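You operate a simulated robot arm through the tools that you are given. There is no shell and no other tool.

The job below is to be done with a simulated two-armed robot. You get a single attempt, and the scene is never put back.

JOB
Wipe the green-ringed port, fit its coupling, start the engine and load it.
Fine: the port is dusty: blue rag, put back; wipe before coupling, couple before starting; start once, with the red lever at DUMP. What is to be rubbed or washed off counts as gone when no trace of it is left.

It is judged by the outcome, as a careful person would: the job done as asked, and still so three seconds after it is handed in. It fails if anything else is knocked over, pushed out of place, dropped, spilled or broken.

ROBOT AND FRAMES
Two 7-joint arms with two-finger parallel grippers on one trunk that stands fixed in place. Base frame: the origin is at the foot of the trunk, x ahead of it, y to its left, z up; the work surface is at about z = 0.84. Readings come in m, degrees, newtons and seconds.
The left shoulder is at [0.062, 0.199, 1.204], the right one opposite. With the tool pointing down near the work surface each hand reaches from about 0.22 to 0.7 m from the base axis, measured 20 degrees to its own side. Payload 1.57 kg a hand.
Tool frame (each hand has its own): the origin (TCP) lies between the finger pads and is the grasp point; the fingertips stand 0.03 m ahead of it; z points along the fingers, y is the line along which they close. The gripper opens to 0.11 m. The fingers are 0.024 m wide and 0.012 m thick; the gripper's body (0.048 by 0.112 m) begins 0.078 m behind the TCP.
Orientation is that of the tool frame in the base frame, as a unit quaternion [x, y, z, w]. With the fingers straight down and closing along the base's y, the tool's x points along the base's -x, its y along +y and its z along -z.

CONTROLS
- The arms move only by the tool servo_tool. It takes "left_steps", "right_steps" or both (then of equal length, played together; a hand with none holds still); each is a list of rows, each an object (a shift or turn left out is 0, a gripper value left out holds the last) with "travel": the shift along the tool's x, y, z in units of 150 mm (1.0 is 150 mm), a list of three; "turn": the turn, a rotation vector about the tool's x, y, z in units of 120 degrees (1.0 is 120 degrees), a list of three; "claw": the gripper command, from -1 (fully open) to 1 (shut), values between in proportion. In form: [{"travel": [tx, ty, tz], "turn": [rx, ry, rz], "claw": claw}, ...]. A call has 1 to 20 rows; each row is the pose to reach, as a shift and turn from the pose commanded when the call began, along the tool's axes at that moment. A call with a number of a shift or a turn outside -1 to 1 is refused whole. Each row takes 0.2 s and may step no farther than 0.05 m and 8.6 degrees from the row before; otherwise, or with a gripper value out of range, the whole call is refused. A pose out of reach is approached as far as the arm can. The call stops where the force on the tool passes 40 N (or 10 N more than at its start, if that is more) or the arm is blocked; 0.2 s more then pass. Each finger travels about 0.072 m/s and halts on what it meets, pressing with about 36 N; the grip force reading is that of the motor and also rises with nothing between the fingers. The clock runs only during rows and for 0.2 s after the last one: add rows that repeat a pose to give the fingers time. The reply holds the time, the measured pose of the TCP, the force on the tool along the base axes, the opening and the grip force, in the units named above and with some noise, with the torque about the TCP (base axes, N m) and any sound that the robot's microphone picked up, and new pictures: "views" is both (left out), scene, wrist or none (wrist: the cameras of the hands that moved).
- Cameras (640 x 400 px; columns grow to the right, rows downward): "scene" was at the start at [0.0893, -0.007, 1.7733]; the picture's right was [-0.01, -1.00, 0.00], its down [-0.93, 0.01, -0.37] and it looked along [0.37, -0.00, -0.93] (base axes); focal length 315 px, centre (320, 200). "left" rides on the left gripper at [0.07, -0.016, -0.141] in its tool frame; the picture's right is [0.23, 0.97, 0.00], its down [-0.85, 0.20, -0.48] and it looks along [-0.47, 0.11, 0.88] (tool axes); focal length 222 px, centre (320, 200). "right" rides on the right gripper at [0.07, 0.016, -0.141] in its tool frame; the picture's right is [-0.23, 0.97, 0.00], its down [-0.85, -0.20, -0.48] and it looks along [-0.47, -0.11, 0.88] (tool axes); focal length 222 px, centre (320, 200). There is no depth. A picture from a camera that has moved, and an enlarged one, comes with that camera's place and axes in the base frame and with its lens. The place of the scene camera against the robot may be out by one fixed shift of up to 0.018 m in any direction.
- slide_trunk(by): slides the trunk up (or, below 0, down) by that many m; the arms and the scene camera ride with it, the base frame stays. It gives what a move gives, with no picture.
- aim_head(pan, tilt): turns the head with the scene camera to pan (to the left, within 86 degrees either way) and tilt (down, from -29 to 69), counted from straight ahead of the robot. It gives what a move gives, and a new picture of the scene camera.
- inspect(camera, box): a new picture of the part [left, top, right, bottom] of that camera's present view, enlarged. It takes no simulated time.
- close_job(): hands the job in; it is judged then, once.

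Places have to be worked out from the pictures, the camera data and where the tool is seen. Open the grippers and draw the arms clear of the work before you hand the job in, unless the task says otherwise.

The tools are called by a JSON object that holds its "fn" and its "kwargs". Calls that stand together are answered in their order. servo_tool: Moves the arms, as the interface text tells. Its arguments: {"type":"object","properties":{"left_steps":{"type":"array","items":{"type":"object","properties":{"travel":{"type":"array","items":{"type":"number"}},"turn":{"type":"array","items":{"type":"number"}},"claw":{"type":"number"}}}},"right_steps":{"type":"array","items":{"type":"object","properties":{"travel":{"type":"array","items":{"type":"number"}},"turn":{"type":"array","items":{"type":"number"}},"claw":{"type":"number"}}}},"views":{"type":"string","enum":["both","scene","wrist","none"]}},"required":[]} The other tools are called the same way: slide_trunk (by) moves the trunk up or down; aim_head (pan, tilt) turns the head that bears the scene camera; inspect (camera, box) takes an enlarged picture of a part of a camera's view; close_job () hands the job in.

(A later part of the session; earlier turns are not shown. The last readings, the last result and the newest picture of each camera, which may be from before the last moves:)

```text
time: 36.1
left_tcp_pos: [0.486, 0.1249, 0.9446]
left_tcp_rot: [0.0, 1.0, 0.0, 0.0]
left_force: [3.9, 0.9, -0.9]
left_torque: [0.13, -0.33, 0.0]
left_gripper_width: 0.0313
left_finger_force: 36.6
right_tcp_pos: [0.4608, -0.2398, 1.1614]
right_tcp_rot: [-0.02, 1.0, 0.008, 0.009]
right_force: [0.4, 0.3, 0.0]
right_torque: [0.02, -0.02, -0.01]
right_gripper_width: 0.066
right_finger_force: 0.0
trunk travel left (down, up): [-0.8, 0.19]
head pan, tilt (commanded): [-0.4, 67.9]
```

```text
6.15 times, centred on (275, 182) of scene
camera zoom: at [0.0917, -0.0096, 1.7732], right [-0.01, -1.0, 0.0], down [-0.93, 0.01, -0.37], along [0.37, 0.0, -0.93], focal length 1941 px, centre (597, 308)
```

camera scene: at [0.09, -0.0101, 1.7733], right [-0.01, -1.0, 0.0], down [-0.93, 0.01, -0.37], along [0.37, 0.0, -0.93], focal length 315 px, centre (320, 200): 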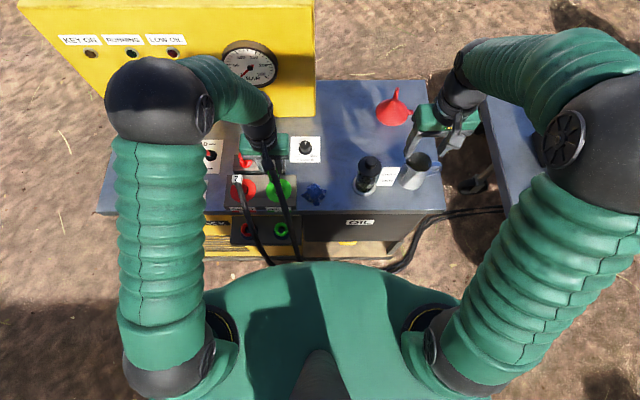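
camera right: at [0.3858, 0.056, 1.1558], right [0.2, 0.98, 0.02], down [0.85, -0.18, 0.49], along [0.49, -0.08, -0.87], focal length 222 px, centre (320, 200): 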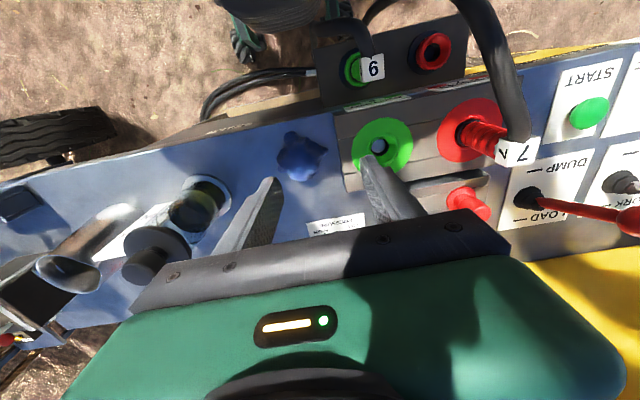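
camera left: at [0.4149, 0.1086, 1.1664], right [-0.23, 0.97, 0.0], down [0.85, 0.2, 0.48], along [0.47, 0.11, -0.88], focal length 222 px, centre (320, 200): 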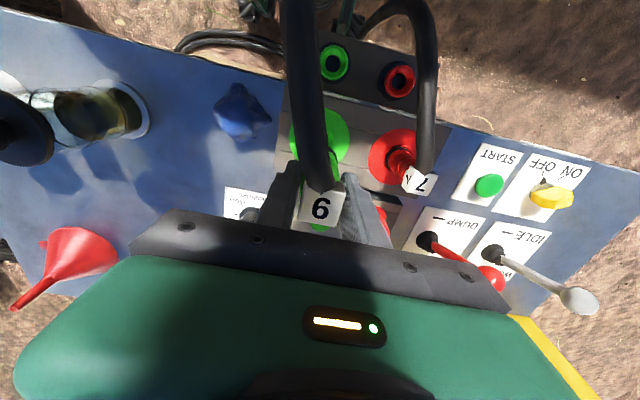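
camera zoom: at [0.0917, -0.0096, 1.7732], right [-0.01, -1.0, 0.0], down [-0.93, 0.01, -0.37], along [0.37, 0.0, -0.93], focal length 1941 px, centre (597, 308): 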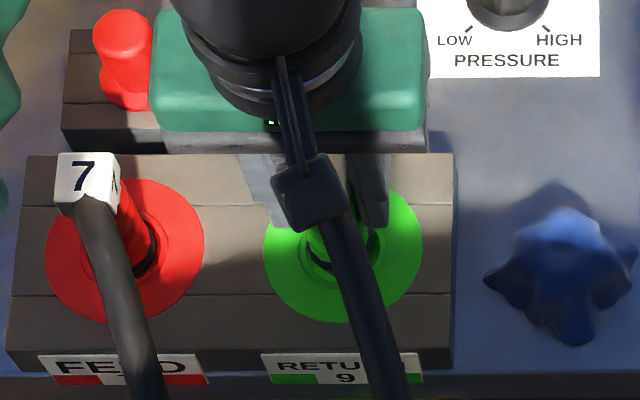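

The nose is entering the bore with light side contact; continuing down.

{"fn": "servo_tool", "kwargs": {"left_steps": [{"travel": [0, 0, 0.02]}, {"travel": [0, 0, 0.04]}, {"travel": [0, 0, 0.06]}, {"travel": [0, 0, 0.08]}, {"travel": [0, 0, 0.1]}, {"travel": [0, 0, 0.12]}, {"travel": [0, 0, 0.14]}], "views": "none"}}

{"fn": "inspect", "kwargs": {"camera": "right", "box": [480, 50, 640, 150]}}

{"fn": "inspect", "kwargs": {"camera": "scene", "box": [235, 150, 315, 215]}}

```text
time: 37.7
left_tcp_pos: [0.4845, 0.1237, 0.9255]
left_tcp_rot: [0.0, 1.0, 0.0, 0.002]
left_force: [8.1, 8.1, 35.2]
left_torque: [0.88, 0.02, -0.03]
left_gripper_width: 0.0313
left_finger_force: 35.4
right_tcp_pos: [0.4584, -0.2413, 1.1626]
right_tcp_rot: [-0.019, 1.0, 0.007, 0.009]
right_force: [0.2, -0.4, 0.3]
right_torque: [0.05, 0.01, 0.0]
right_gripper_width: 0.0658
right_finger_force: 0.0
trunk travel left (down, up): [-0.8, 0.19]
head pan, tilt (commanded): [-0.4, 67.9]
```

```text
4.00 times, centred on (560, 100) of right
camera zoom: at [0.387, -0.23, 1.3032], right [0.19, 0.98, 0.02], down [0.85, -0.17, 0.49], along [0.49, -0.08, -0.87], focal length 888 px, centre (-640, 600)
```

zoom: 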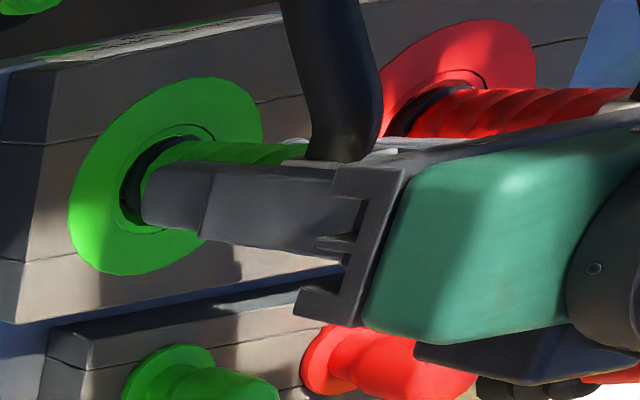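

```text
6.15 times, centred on (275, 182) of scene
camera zoom: at [0.0858, -0.0097, 1.7738], right [-0.01, -1.0, 0.0], down [-0.93, 0.01, -0.38], along [0.38, 0.0, -0.93], focal length 1941 px, centre (597, 308)
```

zoom: 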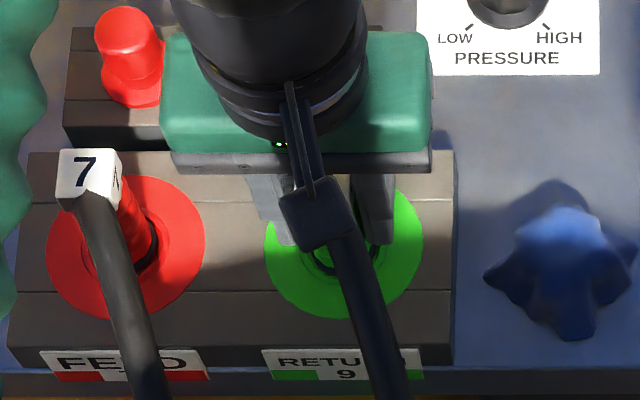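

Vertical force reached 35 N at TCP z=0.9255. Comparing tag heights of coupling 7 and 9 in the left wrist camera to judge seating.

{"fn": "inspect", "kwargs": {"camera": "left", "box": [220, 60, 540, 260]}}

{"fn": "inspect", "kwargs": {"camera": "right", "box": [490, 60, 570, 125]}}

```text
2.00 times, centred on (380, 160) of left
camera zoom: at [0.4126, 0.1076, 1.066], right [-0.23, 0.97, 0.0], down [0.85, 0.2, 0.48], along [0.47, 0.11, -0.88], focal length 444 px, centre (200, 280)
```

zoom: 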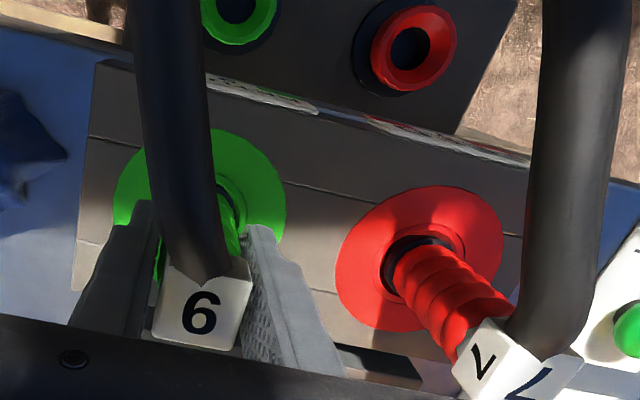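

```text
6.15 times, centred on (530, 92) of right
camera zoom: at [0.387, -0.23, 1.3032], right [0.19, 0.98, 0.02], down [0.85, -0.17, 0.49], along [0.49, -0.08, -0.87], focal length 1367 px, centre (-972, 862)
```

zoom: 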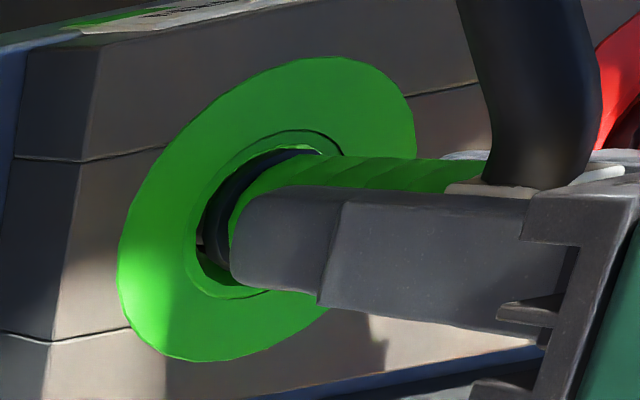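

Collar sits at ring level like coupling 7's. I'll relieve the downward push, open the gripper a little and inspect the seating.

{"fn": "servo_tool", "kwargs": {"left_steps": [{"travel": [0, 0, -0.02]}, {"travel": [0, 0, -0.03]}, {"travel": [0, 0, -0.03], "claw": 0.2}, {"travel": [0, 0, -0.03], "claw": -0.1}, {"travel": [0, 0, -0.03], "claw": -0.1}, {"travel": [0, 0, -0.03], "claw": -0.1}], "views": "none"}}

{"fn": "inspect", "kwargs": {"camera": "left", "box": [220, 60, 540, 260]}}

{"fn": "inspect", "kwargs": {"camera": "right", "box": [480, 50, 640, 150]}}

```text
time: 39.1
left_tcp_pos: [0.4856, 0.1231, 0.9288]
left_tcp_rot: [0.0, 1.0, 0.001, 0.0]
left_force: [-0.7, 0.9, -0.7]
left_torque: [0.02, -0.02, -0.03]
left_gripper_width: 0.0607
left_finger_force: 0.0
right_tcp_pos: [0.4616, -0.2404, 1.1614]
right_tcp_rot: [-0.021, 1.0, 0.007, 0.009]
right_force: [-0.6, -0.2, -0.3]
right_torque: [0.01, 0.0, 0.01]
right_gripper_width: 0.0658
right_finger_force: 0.0
trunk travel left (down, up): [-0.8, 0.19]
head pan, tilt (commanded): [-0.4, 67.9]
```

```text
2.00 times, centred on (380, 160) of left
camera zoom: at [0.414, 0.107, 1.0697], right [-0.23, 0.97, 0.0], down [0.85, 0.2, 0.48], along [0.47, 0.11, -0.88], focal length 444 px, centre (200, 280)
```

zoom: 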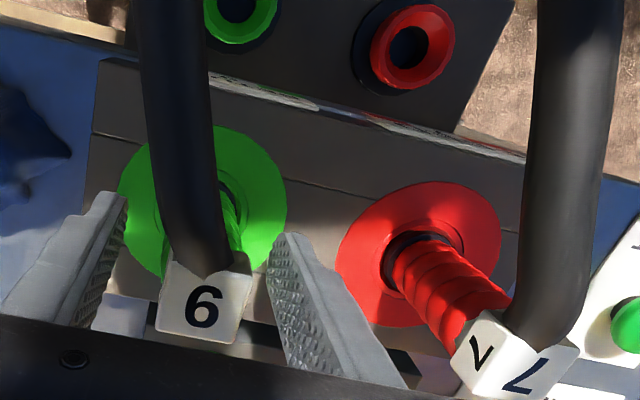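

```text
4.00 times, centred on (560, 100) of right
camera zoom: at [0.3884, -0.2303, 1.3025], right [0.19, 0.98, 0.02], down [0.85, -0.17, 0.49], along [0.48, -0.08, -0.87], focal length 888 px, centre (-640, 600)
```

zoom: 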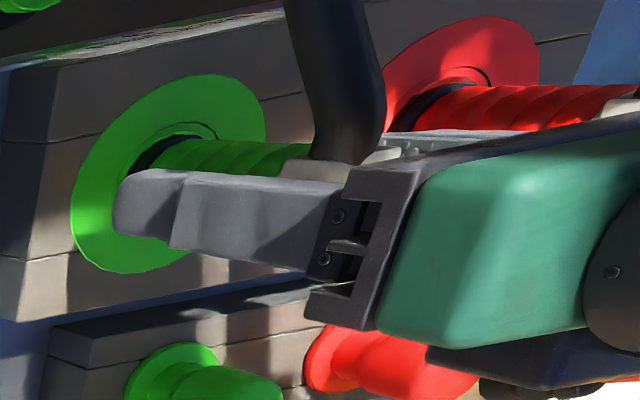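

Coupling 9 stands by itself with its tag at about the same height as 7's. Raising the left hand clear to compare both couplings unobstructed.

{"fn": "servo_tool", "kwargs": {"left_steps": [{"travel": [0, 0, -0.15]}, {"travel": [0, 0, -0.35]}, {"travel": [0, 0, -0.65]}, {"travel": [0, 0, -0.95]}], "views": "none"}}

{"fn": "servo_tool", "kwargs": {"left_steps": [{"travel": [0, 0.3, -0.1]}, {"travel": [0, 0.6, -0.2]}, {"travel": [0, 0.9, -0.3]}], "views": "both"}}

{"fn": "inspect", "kwargs": {"camera": "scene", "box": [225, 150, 315, 215]}}

{"fn": "inspect", "kwargs": {"camera": "right", "box": [480, 40, 640, 150]}}

```text
time: 40.1
left_tcp_pos: [0.4859, 0.1219, 1.0707]
left_tcp_rot: [0.0, 1.0, 0.0, 0.0]
left_force: [-0.4, 0.3, -1.4]
left_torque: [0.01, -0.03, 0.03]
left_gripper_width: 0.0602
left_finger_force: 0.0
right_tcp_pos: [0.4592, -0.2414, 1.1619]
right_tcp_rot: [-0.02, 1.0, 0.007, 0.01]
right_force: [-0.6, 0.2, 0.6]
right_torque: [0.01, 0.01, -0.01]
right_gripper_width: 0.0657
right_finger_force: 0.2
trunk travel left (down, up): [-0.8, 0.19]
head pan, tilt (commanded): [-0.4, 67.9]
```

```text
time: 40.9
left_tcp_pos: [0.4865, 0.2598, 1.1173]
left_tcp_rot: [0.001, 1.0, -0.001, 0.001]
left_force: [-0.8, -0.1, -0.5]
left_torque: [-0.03, 0.02, -0.02]
left_gripper_width: 0.0607
left_finger_force: 0.1
right_tcp_pos: [0.4603, -0.2376, 1.162]
right_tcp_rot: [-0.019, 1.0, 0.007, 0.008]
right_force: [0.2, 0.1, 0.3]
right_torque: [-0.01, -0.01, 0.01]
right_gripper_width: 0.0659
right_finger_force: 0.0
trunk travel left (down, up): [-0.8, 0.19]
head pan, tilt (commanded): [-0.4, 67.9]
camera scene: at [0.0895, -0.0057, 1.7733], right [-0.01, -1.0, 0.0], down [-0.93, 0.01, -0.37], along [0.37, 0.0, -0.93], focal length 315 px, centre (320, 200)
camera left: at [0.4154, 0.2422, 1.2575], right [-0.23, 0.97, 0.0], down [0.85, 0.2, 0.48], along [0.47, 0.11, -0.88], focal length 222 px, centre (320, 200)
```

scene: 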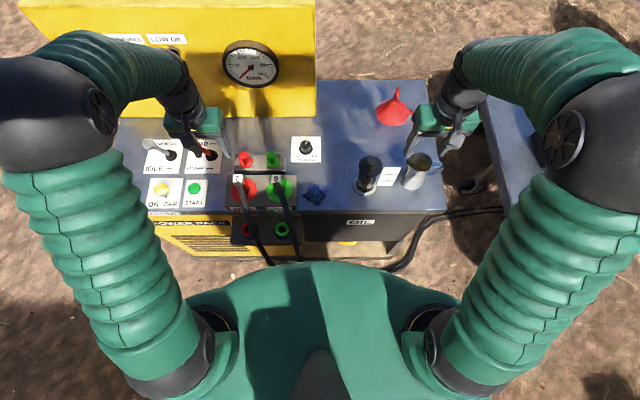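
left: 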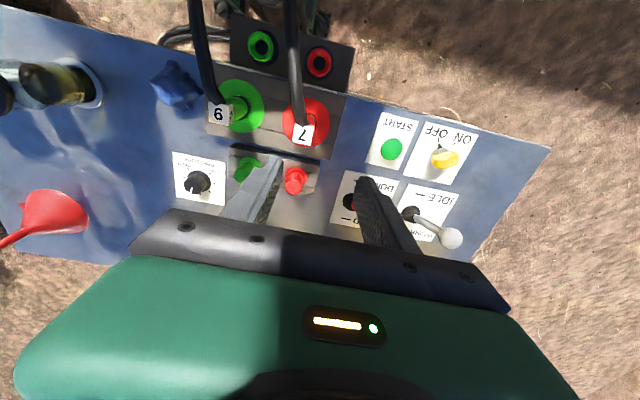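

```text
6.15 times, centred on (270, 182) of scene
camera zoom: at [0.0895, -0.0057, 1.7733], right [-0.01, -1.0, 0.0], down [-0.93, 0.01, -0.37], along [0.37, 0.0, -0.93], focal length 1941 px, centre (628, 308)
```

zoom: 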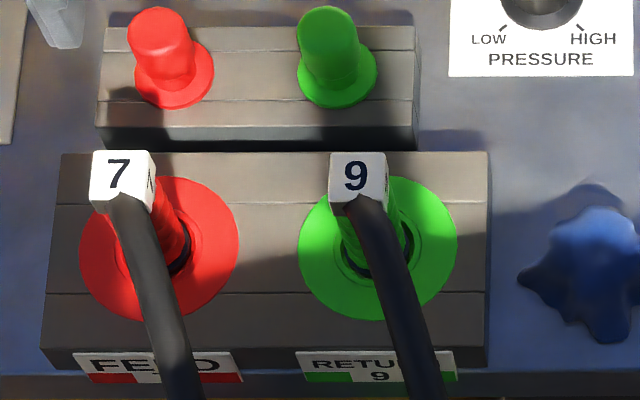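

```text
3.64 times, centred on (560, 95) of right
camera zoom: at [0.3887, -0.2271, 1.3029], right [0.19, 0.98, 0.02], down [0.85, -0.17, 0.49], along [0.48, -0.08, -0.87], focal length 808 px, centre (-553, 582)
```

zoom: 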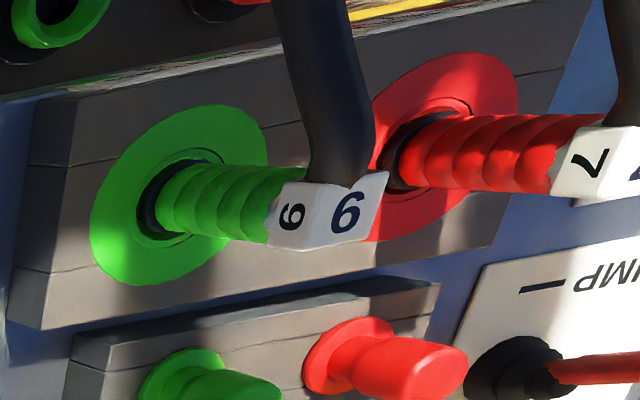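

Both tags sit at identical height over their rings and the collar is down in the cup: coupling 9 is seated like 7. Now I study the key and start button in the left wrist view.

{"fn": "inspect", "kwargs": {"camera": "left", "box": [350, 90, 500, 190]}}

{"fn": "inspect", "kwargs": {"camera": "left", "box": [330, 160, 490, 270]}}

{"fn": "inspect", "kwargs": {"camera": "scene", "box": [130, 130, 230, 215]}}

```text
4.00 times, centred on (425, 140) of left
camera zoom: at [0.4154, 0.2422, 1.2575], right [-0.23, 0.97, 0.0], down [0.85, 0.2, 0.48], along [0.47, 0.11, -0.88], focal length 888 px, centre (-100, 440)
```

zoom: 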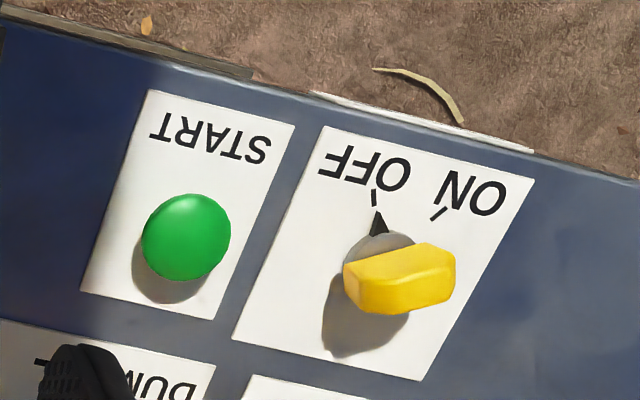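

```text
3.64 times, centred on (410, 215) of left
camera zoom: at [0.4154, 0.2422, 1.2575], right [-0.23, 0.97, 0.0], down [0.85, 0.2, 0.48], along [0.47, 0.11, -0.88], focal length 808 px, centre (-7, 146)
```

zoom: 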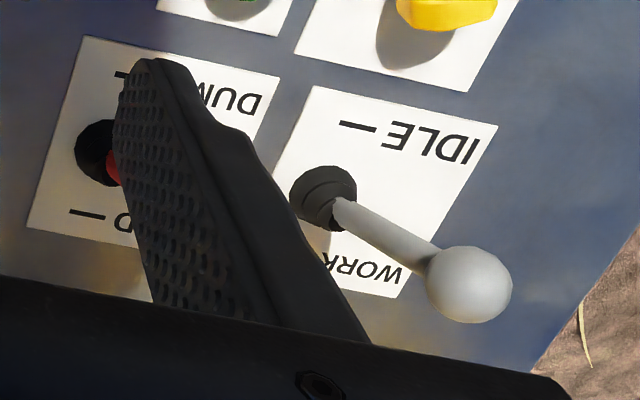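

```text
4.71 times, centred on (180, 172) of scene
camera zoom: at [0.0895, -0.0057, 1.7733], right [-0.01, -1.0, 0.0], down [-0.93, 0.01, -0.37], along [0.37, 0.0, -0.93], focal length 1484 px, centre (979, 329)
```

zoom: 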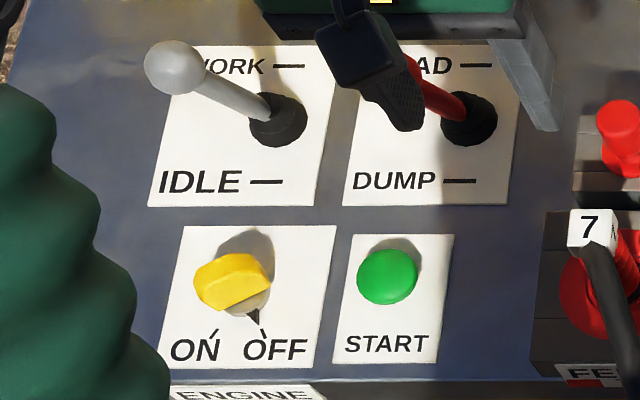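

Ticks: OFF and ON lie about ±30° either side of −x; the key must turn ~60° clockwise seen from above. Moving the left hand over the key for a close view.

{"fn": "servo_tool", "kwargs": {"left_steps": [{"travel": [0, 0.3, 0]}, {"travel": [0, 0.6, 0]}, {"travel": [0, 0.9, 0]}], "views": "none"}}

{"fn": "servo_tool", "kwargs": {"left_steps": [{"travel": [0, 0.3, 0.1]}, {"travel": [0, 0.6, 0.3]}, {"travel": [0, 0.65, 0.6]}, {"travel": [0, 0.65, 0.6]}], "views": "both"}}

{"fn": "inspect", "kwargs": {"camera": "left", "box": [220, 80, 420, 230]}}

```text
time: 41.7
left_tcp_pos: [0.4856, 0.3991, 1.1146]
left_tcp_rot: [0.0, 1.0, -0.001, 0.001]
left_force: [0.3, 1.7, -0.5]
left_torque: [-0.04, -0.02, -0.01]
left_gripper_width: 0.0607
left_finger_force: 0.0
right_tcp_pos: [0.4601, -0.2356, 1.1623]
right_tcp_rot: [-0.02, 1.0, 0.006, 0.009]
right_force: [-0.1, 0.5, 0.0]
right_torque: [-0.02, -0.01, 0.01]
right_gripper_width: 0.066
right_finger_force: 0.0
trunk travel left (down, up): [-0.8, 0.19]
head pan, tilt (commanded): [-0.4, 67.9]
```

```text
refused: row 2 steps farther than a row can; nothing moved
```

```text
2.67 times, centred on (320, 155) of left
camera zoom: at [0.4139, 0.3824, 1.2556], right [-0.23, 0.97, 0.0], down [0.85, 0.2, 0.48], along [0.47, 0.11, -0.88], focal length 592 px, centre (320, 320)
```

zoom: 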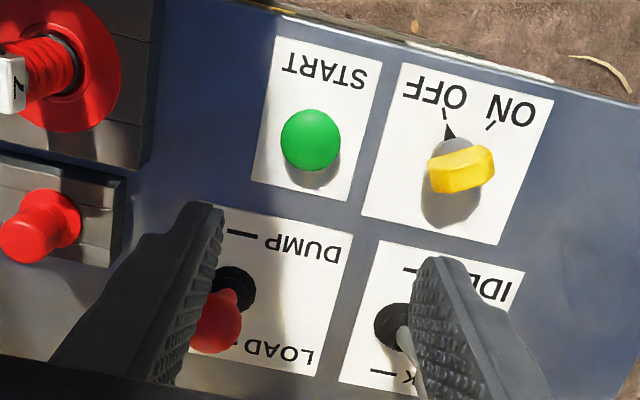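

Useful view: START button top ≈ (0.498, 0.396, 0.854), key centre ≈ (0.490, 0.495), panel z = 0.840. Retrying the move over the key with shorter steps.

{"fn": "servo_tool", "kwargs": {"left_steps": [{"travel": [0, 0.3, 0]}, {"travel": [0, 0.6, 0]}, {"travel": [-0.01, 0.63, 0.25]}, {"travel": [-0.01, 0.63, 0.5]}, {"travel": [-0.01, 0.63, 0.75]}, {"travel": [-0.01, 0.63, 0.75]}], "views": "both"}}

{"fn": "inspect", "kwargs": {"camera": "left", "box": [240, 80, 400, 200]}}

```text
time: 43.1
left_tcp_pos: [0.4872, 0.4886, 1.0033]
left_tcp_rot: [0.001, 1.0, 0.0, 0.001]
left_force: [0.3, 0.1, 0.1]
left_torque: [-0.05, 0.01, -0.03]
left_gripper_width: 0.0605
left_finger_force: 0.0
right_tcp_pos: [0.4595, -0.2394, 1.1622]
right_tcp_rot: [-0.02, 1.0, 0.007, 0.009]
right_force: [0.0, -0.3, -0.8]
right_torque: [-0.01, 0.03, 0.04]
right_gripper_width: 0.0663
right_finger_force: 0.0
trunk travel left (down, up): [-0.8, 0.19]
head pan, tilt (commanded): [-0.4, 67.9]
camera scene: at [0.09, -0.0082, 1.7733], right [-0.01, -1.0, 0.0], down [-0.93, 0.01, -0.37], along [0.37, 0.0, -0.93], focal length 315 px, centre (320, 200)
camera left: at [0.415, 0.4714, 1.1442], right [-0.23, 0.97, 0.0], down [0.85, 0.2, 0.48], along [0.47, 0.11, -0.88], focal length 222 px, centre (320, 200)
```

scene: 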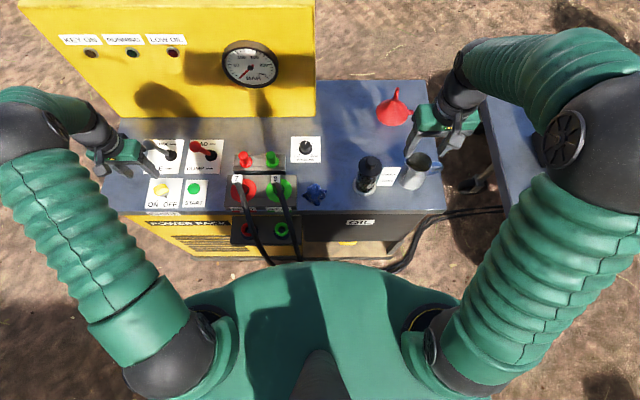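
left: 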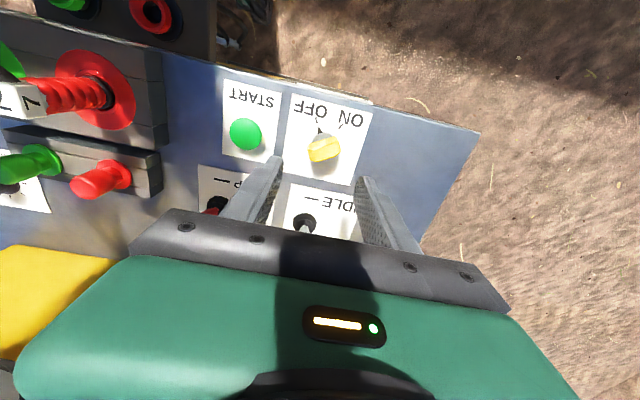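

```text
3.33 times, centred on (320, 140) of left
camera zoom: at [0.415, 0.4714, 1.1442], right [-0.23, 0.97, 0.0], down [0.85, 0.2, 0.48], along [0.47, 0.11, -0.88], focal length 740 px, centre (320, 400)
```

zoom: 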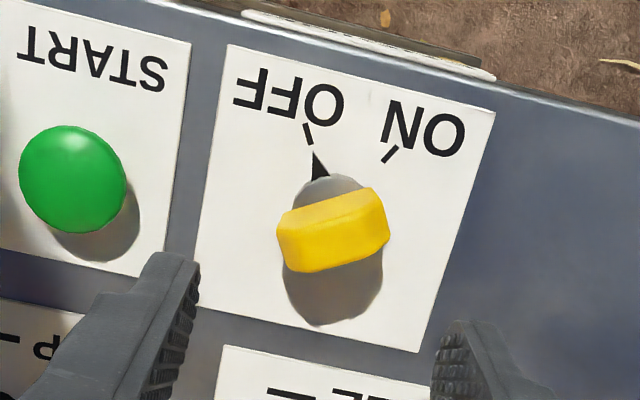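

The key bar is ~40×16 mm, top z≈0.882, lying ~28° off the y axis. I'll turn the left hand −30° to align with the bar's long axis, open slightly, and come down just above it.

{"fn": "servo_tool", "kwargs": {"left_steps": [{"travel": [-0.02, 0.04, 0.12], "turn": [0, 0, -0.06], "claw": -0.45}, {"travel": [-0.02, 0.04, 0.24], "turn": [0, 0, -0.12], "claw": -0.45}, {"travel": [-0.02, 0.04, 0.36], "turn": [0, 0, -0.18], "claw": -0.45}, {"travel": [-0.02, 0.04, 0.46], "turn": [0, 0, -0.24], "claw": -0.45}, {"travel": [-0.02, 0.04, 0.54], "turn": [0, 0, -0.24], "claw": -0.45}, {"travel": [-0.02, 0.04, 0.54], "turn": [0, 0, -0.24], "claw": -0.45}], "views": "both"}}

{"fn": "inspect", "kwargs": {"camera": "left", "box": [220, 90, 420, 240]}}

```text
time: 44.5
left_tcp_pos: [0.4899, 0.4967, 0.9215]
left_tcp_rot: [-0.249, 0.969, 0.001, 0.001]
left_force: [-0.4, -0.5, 0.0]
left_torque: [0.0, 0.02, -0.02]
left_gripper_width: 0.0799
left_finger_force: 0.1
right_tcp_pos: [0.4608, -0.2393, 1.1622]
right_tcp_rot: [-0.02, 1.0, 0.007, 0.008]
right_force: [0.6, -0.7, 0.6]
right_torque: [0.01, -0.02, 0.01]
right_gripper_width: 0.0661
right_finger_force: 0.0
trunk travel left (down, up): [-0.8, 0.19]
head pan, tilt (commanded): [-0.4, 67.9]
camera scene: at [0.09, -0.0076, 1.7733], right [-0.01, -1.0, 0.0], down [-0.93, 0.01, -0.37], along [0.37, 0.0, -0.93], focal length 315 px, centre (320, 200)
camera left: at [0.435, 0.4473, 1.0633], right [-0.67, 0.74, 0.0], down [0.65, 0.59, 0.48], along [0.36, 0.32, -0.88], focal length 222 px, centre (320, 200)
```

scene: 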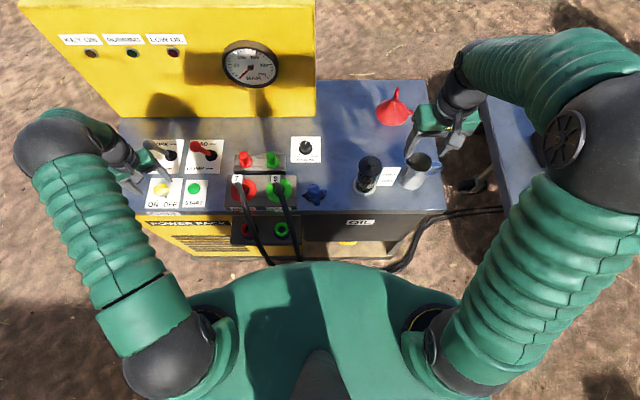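
left: 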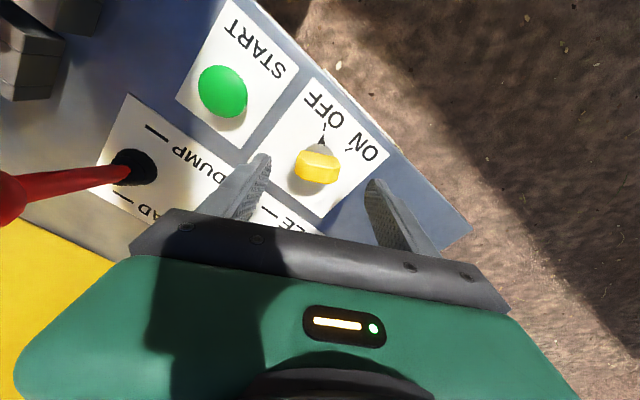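

```text
2.67 times, centred on (320, 165) of left
camera zoom: at [0.435, 0.4473, 1.0633], right [-0.67, 0.74, 0.0], down [0.65, 0.59, 0.48], along [0.36, 0.32, -0.88], focal length 592 px, centre (320, 293)
```

zoom: 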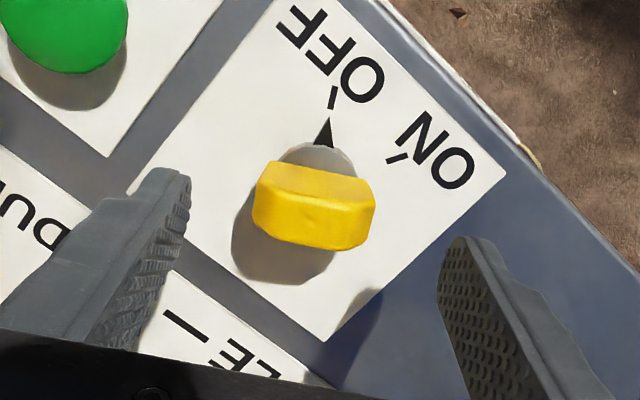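

Bar is aligned within a degree and centred within ~1 mm. Descending to straddle it, then closing.

{"fn": "servo_tool", "kwargs": {"left_steps": [{"travel": [0, 0, 0.1]}, {"travel": [0, 0, 0.2]}, {"travel": [0, 0, 0.26]}, {"travel": [0, 0, 0.26]}], "views": "none"}}

{"fn": "servo_tool", "kwargs": {"left_steps": [{"claw": 0.1}, {"claw": 0.3}, {"claw": 1}, {"claw": 1}, {"claw": 1}], "views": "wrist"}}

{"fn": "inspect", "kwargs": {"camera": "left", "box": [220, 90, 420, 240]}}

```text
time: 45.5
left_tcp_pos: [0.4897, 0.4963, 0.8831]
left_tcp_rot: [-0.249, 0.969, 0.001, 0.001]
left_force: [-1.4, -0.3, 0.6]
left_torque: [0.0, 0.02, -0.02]
left_gripper_width: 0.0798
left_finger_force: 0.0
right_tcp_pos: [0.4603, -0.2398, 1.161]
right_tcp_rot: [-0.02, 1.0, 0.007, 0.008]
right_force: [-0.2, -0.2, 1.0]
right_torque: [-0.02, 0.02, 0.0]
right_gripper_width: 0.0657
right_finger_force: 0.0
trunk travel left (down, up): [-0.8, 0.19]
head pan, tilt (commanded): [-0.4, 67.9]
```

```text
time: 46.7
left_tcp_pos: [0.4903, 0.493, 0.882]
left_tcp_rot: [-0.249, 0.969, 0.0, 0.0]
left_force: [1.7, -7.1, -3.9]
left_torque: [-0.27, -0.21, 0.05]
left_gripper_width: 0.0398
left_finger_force: 45.2
right_tcp_pos: [0.4599, -0.2404, 1.1608]
right_tcp_rot: [-0.02, 1.0, 0.007, 0.009]
right_force: [0.1, -0.4, -0.1]
right_torque: [-0.03, -0.01, -0.01]
right_gripper_width: 0.0659
right_finger_force: 0.1
trunk travel left (down, up): [-0.8, 0.19]
head pan, tilt (commanded): [-0.4, 67.9]
camera left: at [0.436, 0.4457, 1.0237], right [-0.67, 0.74, 0.0], down [0.65, 0.59, 0.48], along [0.36, 0.32, -0.88], focal length 222 px, centre (320, 200)
```

left: 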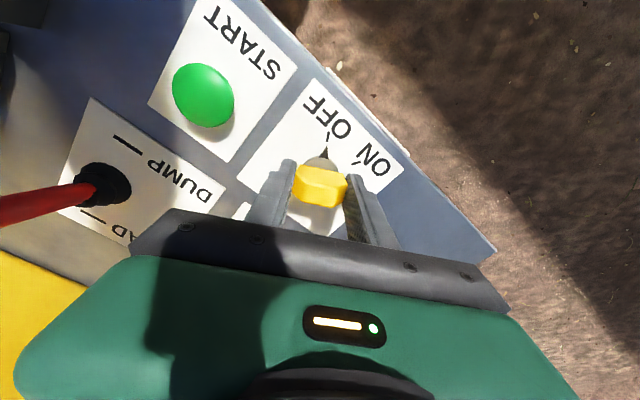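

```text
2.67 times, centred on (320, 165) of left
camera zoom: at [0.436, 0.4457, 1.0237], right [-0.67, 0.74, 0.0], down [0.65, 0.59, 0.48], along [0.36, 0.32, -0.88], focal length 592 px, centre (320, 293)
```

zoom: 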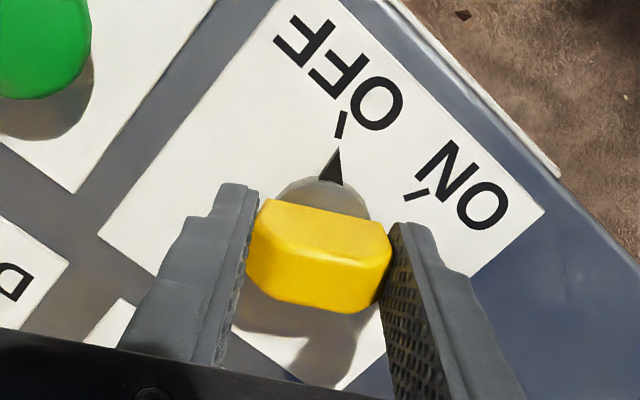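

Key bar gripped (40 mm) squarely. Turning it ~60° clockwise (seen from above) from OFF to ON, with a small recentring shift.

{"fn": "servo_tool", "kwargs": {"left_steps": [{"travel": [0.005, -0.018, 0]}, {"travel": [0.005, -0.018, 0], "turn": [0, 0, 0.0625]}, {"travel": [0.005, -0.018, 0], "turn": [0, 0, 0.125]}, {"travel": [0.005, -0.018, 0], "turn": [0, 0, 0.1875]}, {"travel": [0.005, -0.018, 0], "turn": [0, 0, 0.25]}, {"travel": [0.005, -0.018, 0], "turn": [0, 0, 0.3125]}, {"travel": [0.005, -0.018, 0], "turn": [0, 0, 0.375]}, {"travel": [0.005, -0.018, 0], "turn": [0, 0, 0.4375]}, {"travel": [0.005, -0.018, 0], "turn": [0, 0, 0.5]}, {"travel": [0.005, -0.018, 0], "turn": [0, 0, 0.5]}], "views": "both"}}

{"fn": "inspect", "kwargs": {"camera": "left", "box": [220, 90, 420, 240]}}

{"fn": "inspect", "kwargs": {"camera": "scene", "box": [50, 20, 290, 110]}}

```text
time: 48.9
left_tcp_pos: [0.4912, 0.4956, 0.8822]
left_tcp_rot: [0.269, 0.963, 0.002, 0.001]
left_force: [-3.0, 16.3, 10.3]
left_torque: [-0.64, 0.75, 1.09]
left_gripper_width: 0.0399
left_finger_force: 45.2
right_tcp_pos: [0.4584, -0.2373, 1.1619]
right_tcp_rot: [-0.02, 1.0, 0.006, 0.01]
right_force: [0.6, -1.0, -0.8]
right_torque: [0.01, -0.01, 0.01]
right_gripper_width: 0.066
right_finger_force: 0.1
trunk travel left (down, up): [-0.8, 0.19]
head pan, tilt (commanded): [-0.4, 67.9]
camera scene: at [0.0872, -0.0023, 1.7735], right [-0.01, -1.0, 0.0], down [-0.93, 0.0, -0.38], along [0.38, -0.01, -0.93], focal length 315 px, centre (320, 200)
camera left: at [0.4209, 0.5171, 1.0235], right [0.31, 0.95, 0.0], down [0.83, -0.27, 0.48], along [0.46, -0.15, -0.88], focal length 222 px, centre (320, 200)
```

scene: 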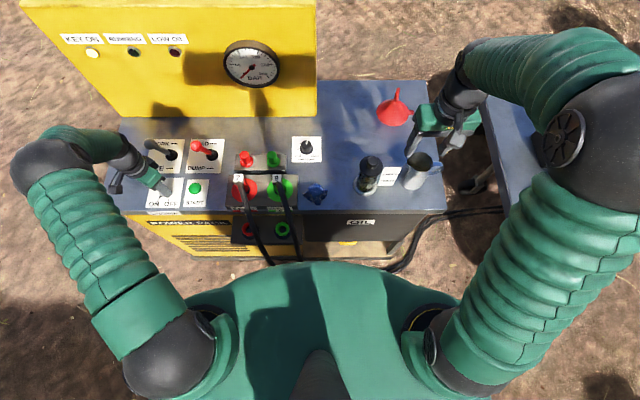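
left: 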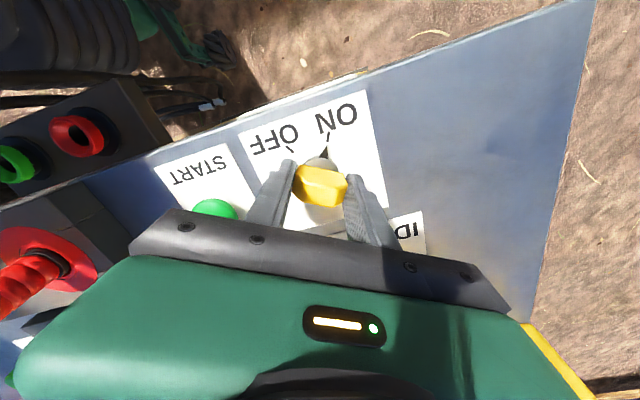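

```text
2.67 times, centred on (320, 165) of left
camera zoom: at [0.4209, 0.5171, 1.0235], right [0.31, 0.95, 0.0], down [0.83, -0.27, 0.48], along [0.46, -0.15, -0.88], focal length 592 px, centre (320, 293)
```

zoom: 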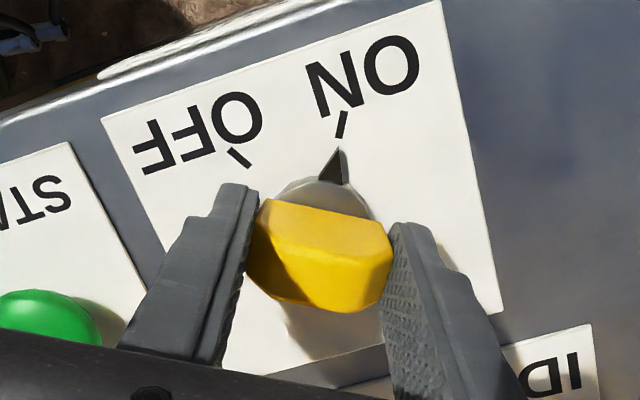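

```text
2.67 times, centred on (170, 65) of scene
camera zoom: at [0.0872, -0.0023, 1.7735], right [-0.01, -1.0, 0.0], down [-0.93, 0.0, -0.38], along [0.38, -0.01, -0.93], focal length 841 px, centre (720, 560)
```

zoom: 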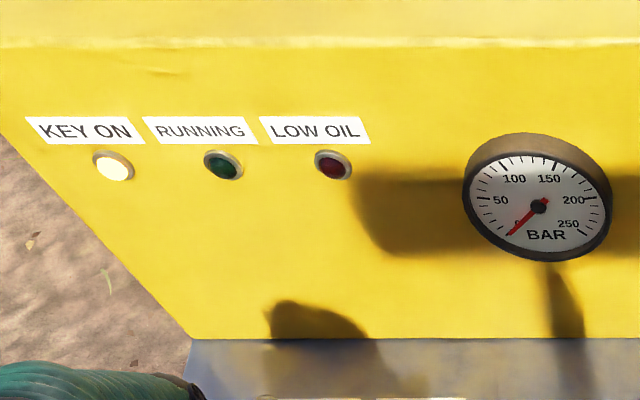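

KEY ON lamp is lit and pointer is at ON; LOW OIL is dark. Opening the fingers and rising off the key.

{"fn": "servo_tool", "kwargs": {"left_steps": [{"claw": 0}, {"claw": -0.45}, {"claw": -0.45}, {"travel": [0, 0, -0.2], "claw": -0.45}, {"travel": [0, 0, -0.5], "claw": -0.45}, {"travel": [0, 0, -0.8], "claw": -0.45}], "views": "both"}}

{"fn": "inspect", "kwargs": {"camera": "left", "box": [180, 60, 420, 240]}}

{"fn": "inspect", "kwargs": {"camera": "scene", "box": [50, 20, 290, 110]}}

```text
time: 50.3
left_tcp_pos: [0.4904, 0.4889, 1.0022]
left_tcp_rot: [0.269, 0.963, 0.001, 0.002]
left_force: [0.0, 0.2, -0.5]
left_torque: [0.06, -0.02, -0.01]
left_gripper_width: 0.0801
left_finger_force: 0.1
right_tcp_pos: [0.4581, -0.2424, 1.1612]
right_tcp_rot: [-0.02, 1.0, 0.008, 0.008]
right_force: [-0.4, -0.2, 0.0]
right_torque: [0.0, 0.01, -0.02]
right_gripper_width: 0.066
right_finger_force: 0.0
trunk travel left (down, up): [-0.8, 0.19]
head pan, tilt (commanded): [-0.4, 67.9]
camera scene: at [0.0882, -0.0111, 1.7733], right [-0.01, -1.0, 0.0], down [-0.93, 0.01, -0.38], along [0.38, 0.0, -0.93], focal length 315 px, centre (320, 200)
camera left: at [0.421, 0.5101, 1.1435], right [0.31, 0.95, 0.0], down [0.83, -0.27, 0.48], along [0.46, -0.15, -0.88], focal length 222 px, centre (320, 200)
```

scene: 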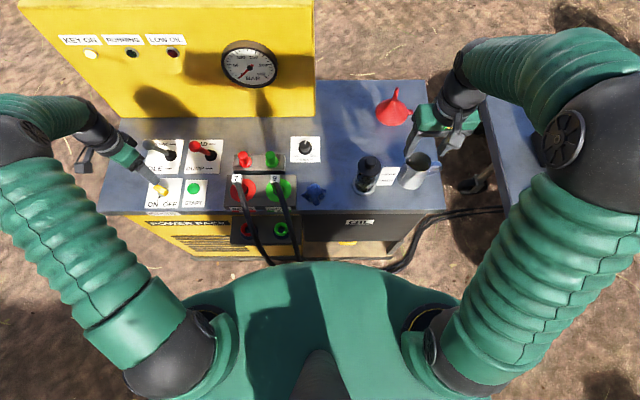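
left: 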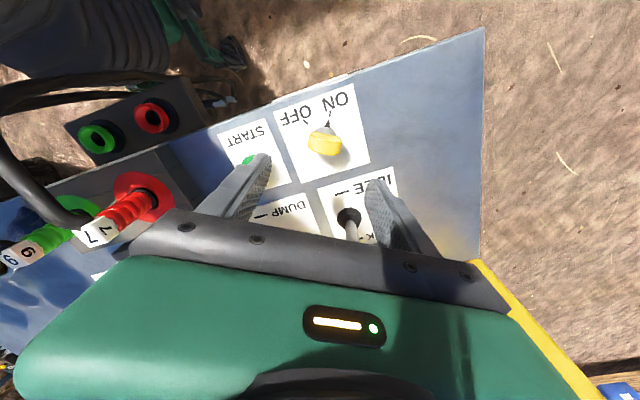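

```text
2.22 times, centred on (300, 150) of left
camera zoom: at [0.421, 0.5101, 1.1435], right [0.31, 0.95, 0.0], down [0.83, -0.27, 0.48], along [0.46, -0.15, -0.88], focal length 494 px, centre (364, 311)
```

zoom: 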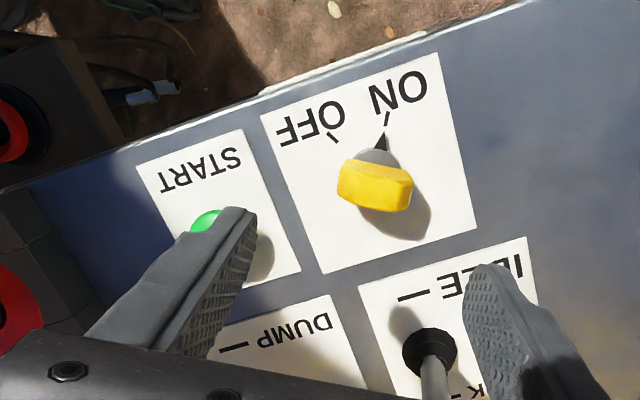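

```text
2.67 times, centred on (170, 65) of scene
camera zoom: at [0.0882, -0.0111, 1.7733], right [-0.01, -1.0, 0.0], down [-0.93, 0.01, -0.38], along [0.38, 0.0, -0.93], focal length 841 px, centre (720, 560)
```

zoom: 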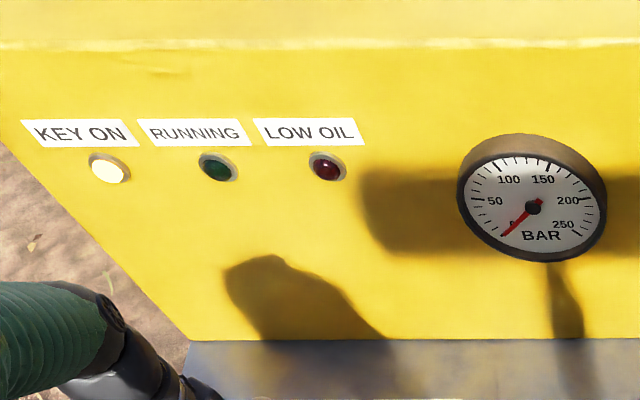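

Key stays ON, lever confirmed leaning to DUMP, coupling fitted. Now moving above START with the hand squared up and fingers closed.

{"fn": "servo_tool", "kwargs": {"left_steps": [{"travel": [-0.073, -0.1, 0.0], "turn": [0, 0, -0.052], "claw": 1}, {"travel": [-0.146, -0.2, 0.0], "turn": [0, 0, -0.104], "claw": 1}, {"travel": [-0.219, -0.3, 0.05], "turn": [0, 0, -0.156], "claw": 1}, {"travel": [-0.292, -0.4, 0.1], "turn": [0, 0, -0.208], "claw": 1}, {"travel": [-0.365, -0.504, 0.2], "turn": [0, 0, -0.26], "claw": 1}, {"travel": [-0.365, -0.504, 0.2], "turn": [0, 0, -0.26], "claw": 1}], "views": "both"}}

{"fn": "inspect", "kwargs": {"camera": "left", "box": [220, 70, 460, 250]}}

```text
time: 51.7
left_tcp_pos: [0.4993, 0.3993, 0.9724]
left_tcp_rot: [-0.001, 1.0, 0.001, 0.002]
left_force: [0.2, 0.3, -0.7]
left_torque: [0.0, 0.01, -0.03]
left_gripper_width: 0.0
left_finger_force: 21.5
right_tcp_pos: [0.4601, -0.2394, 1.1613]
right_tcp_rot: [-0.02, 1.0, 0.007, 0.009]
right_force: [-0.1, -0.1, 0.1]
right_torque: [0.0, 0.02, -0.01]
right_gripper_width: 0.066
right_finger_force: 0.1
trunk travel left (down, up): [-0.8, 0.19]
head pan, tilt (commanded): [-0.4, 67.9]
camera scene: at [0.0902, -0.0082, 1.7733], right [-0.01, -1.0, 0.0], down [-0.93, 0.01, -0.37], along [0.37, 0.0, -0.93], focal length 315 px, centre (320, 200)
camera left: at [0.4285, 0.3832, 1.1138], right [-0.23, 0.97, 0.0], down [0.85, 0.2, 0.48], along [0.47, 0.11, -0.88], focal length 222 px, centre (320, 200)
```

scene: 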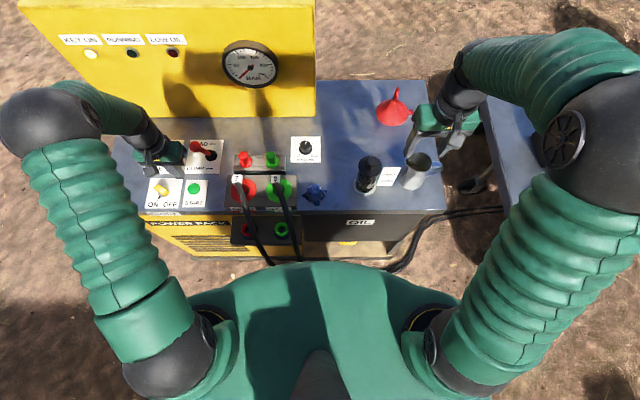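
left: 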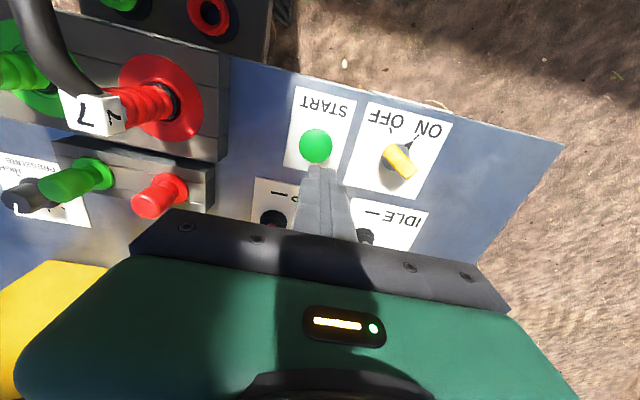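

```text
2.22 times, centred on (340, 160) of left
camera zoom: at [0.4285, 0.3832, 1.1138], right [-0.23, 0.97, 0.0], down [0.85, 0.2, 0.48], along [0.47, 0.11, -0.88], focal length 494 px, centre (276, 289)
```

zoom: 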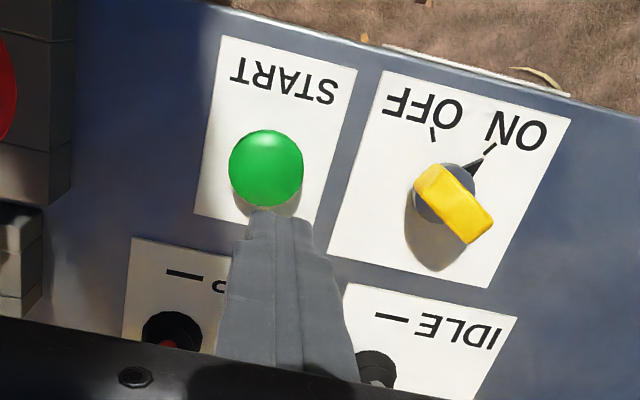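

Button is ~4–5 mm to −y of the axis. Correcting and lowering to just above it.

{"fn": "servo_tool", "kwargs": {"left_steps": [{"travel": [0.006, -0.03, 0.2]}, {"travel": [0.006, -0.03, 0.4]}, {"travel": [0.006, -0.03, 0.5]}, {"travel": [0.006, -0.03, 0.5]}], "views": "both"}}

{"fn": "inspect", "kwargs": {"camera": "left", "box": [220, 70, 460, 250]}}

{"fn": "inspect", "kwargs": {"camera": "scene", "box": [130, 125, 250, 215]}}

```text
time: 52.7
left_tcp_pos: [0.4994, 0.3956, 0.8987]
left_tcp_rot: [0.0, 1.0, 0.001, 0.0]
left_force: [0.2, 0.1, -0.3]
left_torque: [0.0, -0.03, 0.02]
left_gripper_width: 0.0002
left_finger_force: 21.6
right_tcp_pos: [0.4603, -0.2397, 1.1619]
right_tcp_rot: [-0.02, 1.0, 0.007, 0.008]
right_force: [-0.6, -0.1, 0.3]
right_torque: [-0.02, 0.0, 0.0]
right_gripper_width: 0.0661
right_finger_force: 0.1
trunk travel left (down, up): [-0.8, 0.19]
head pan, tilt (commanded): [-0.4, 67.9]
camera scene: at [0.0902, -0.0084, 1.7732], right [-0.01, -1.0, 0.0], down [-0.93, 0.01, -0.37], along [0.37, 0.0, -0.93], focal length 315 px, centre (320, 200)
camera left: at [0.4279, 0.3793, 1.0395], right [-0.23, 0.97, 0.0], down [0.85, 0.2, 0.48], along [0.47, 0.11, -0.88], focal length 222 px, centre (320, 200)
```

scene: 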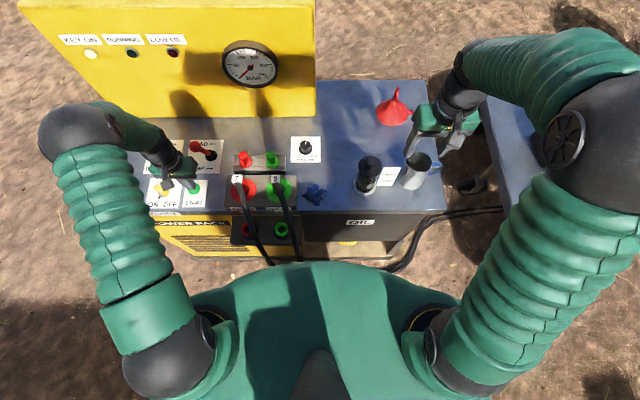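
left: 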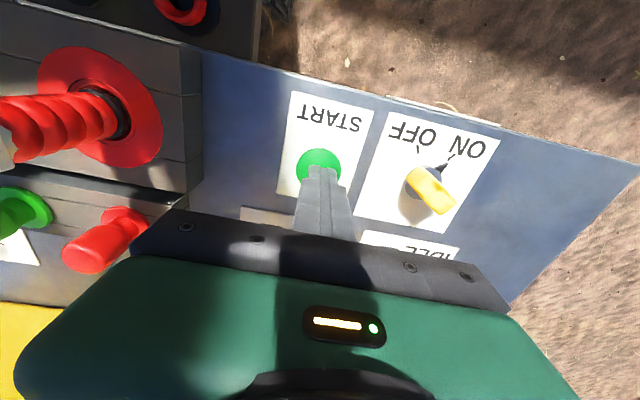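

```text
2.22 times, centred on (340, 160) of left
camera zoom: at [0.4279, 0.3793, 1.0395], right [-0.23, 0.97, 0.0], down [0.85, 0.2, 0.48], along [0.47, 0.11, -0.88], focal length 494 px, centre (276, 289)
```

zoom: 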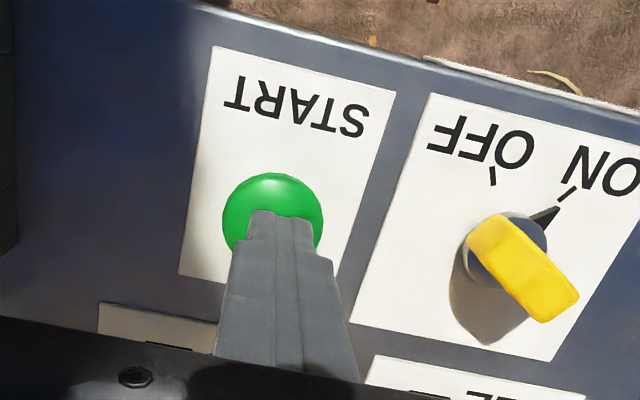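

```text
4.44 times, centred on (190, 170) of scene
camera zoom: at [0.0902, -0.0084, 1.7732], right [-0.01, -1.0, 0.0], down [-0.93, 0.01, -0.37], along [0.37, 0.0, -0.93], focal length 1402 px, centre (898, 333)
```

zoom: 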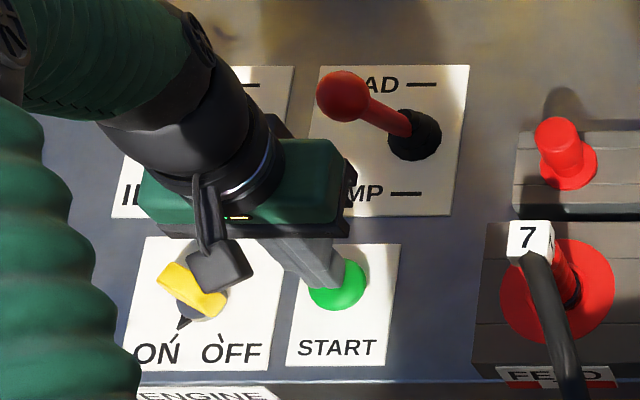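

Fingertips are centred ~10 mm above the button. One smooth press and release now.

{"fn": "servo_tool", "kwargs": {"left_steps": [{"travel": [0, 0, 0.05]}, {"travel": [0, 0, 0.08]}, {"travel": [0, 0, 0.1]}, {"travel": [0, 0, 0.115]}, {"travel": [0, 0, 0.13]}, {"travel": [0, 0, 0.14]}, {"travel": [0, 0, 0.14]}], "views": "scene"}}

{"fn": "inspect", "kwargs": {"camera": "scene", "box": [50, 20, 290, 110]}}

```text
time: 53.7
left_tcp_pos: [0.4994, 0.3964, 0.8881]
left_tcp_rot: [0.0, 1.0, 0.004, 0.005]
left_force: [-9.4, -2.1, 24.7]
left_torque: [-0.15, 0.58, -0.07]
left_gripper_width: 0.0003
left_finger_force: 21.1
right_tcp_pos: [0.457, -0.2429, 1.1625]
right_tcp_rot: [-0.019, 1.0, 0.009, 0.009]
right_force: [0.6, -1.3, 0.2]
right_torque: [-0.01, 0.05, 0.0]
right_gripper_width: 0.0659
right_finger_force: 0.0
trunk travel left (down, up): [-0.8, 0.19]
head pan, tilt (commanded): [-0.4, 67.9]
heard: click
stopped in row 4 (left hand): the force on the tool passed its limit at 43 N (the readings are from after the stop); the commanded pose is now the measured one
camera scene: at [0.084, -0.0136, 1.7738], right [-0.01, -1.0, 0.0], down [-0.93, 0.01, -0.38], along [0.38, 0.0, -0.93], focal length 315 px, centre (320, 200)
```

scene: 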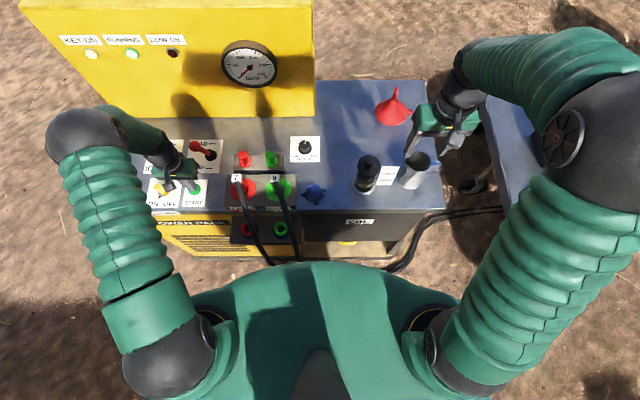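

```text
2.67 times, centred on (170, 65) of scene
camera zoom: at [0.084, -0.0136, 1.7738], right [-0.01, -1.0, 0.0], down [-0.93, 0.01, -0.38], along [0.38, 0.0, -0.93], focal length 841 px, centre (720, 560)
```

zoom: 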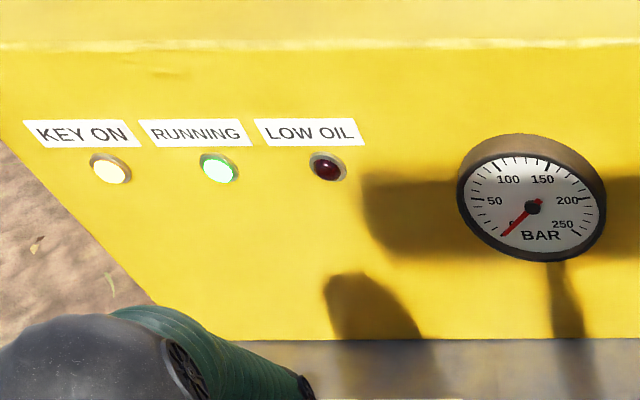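

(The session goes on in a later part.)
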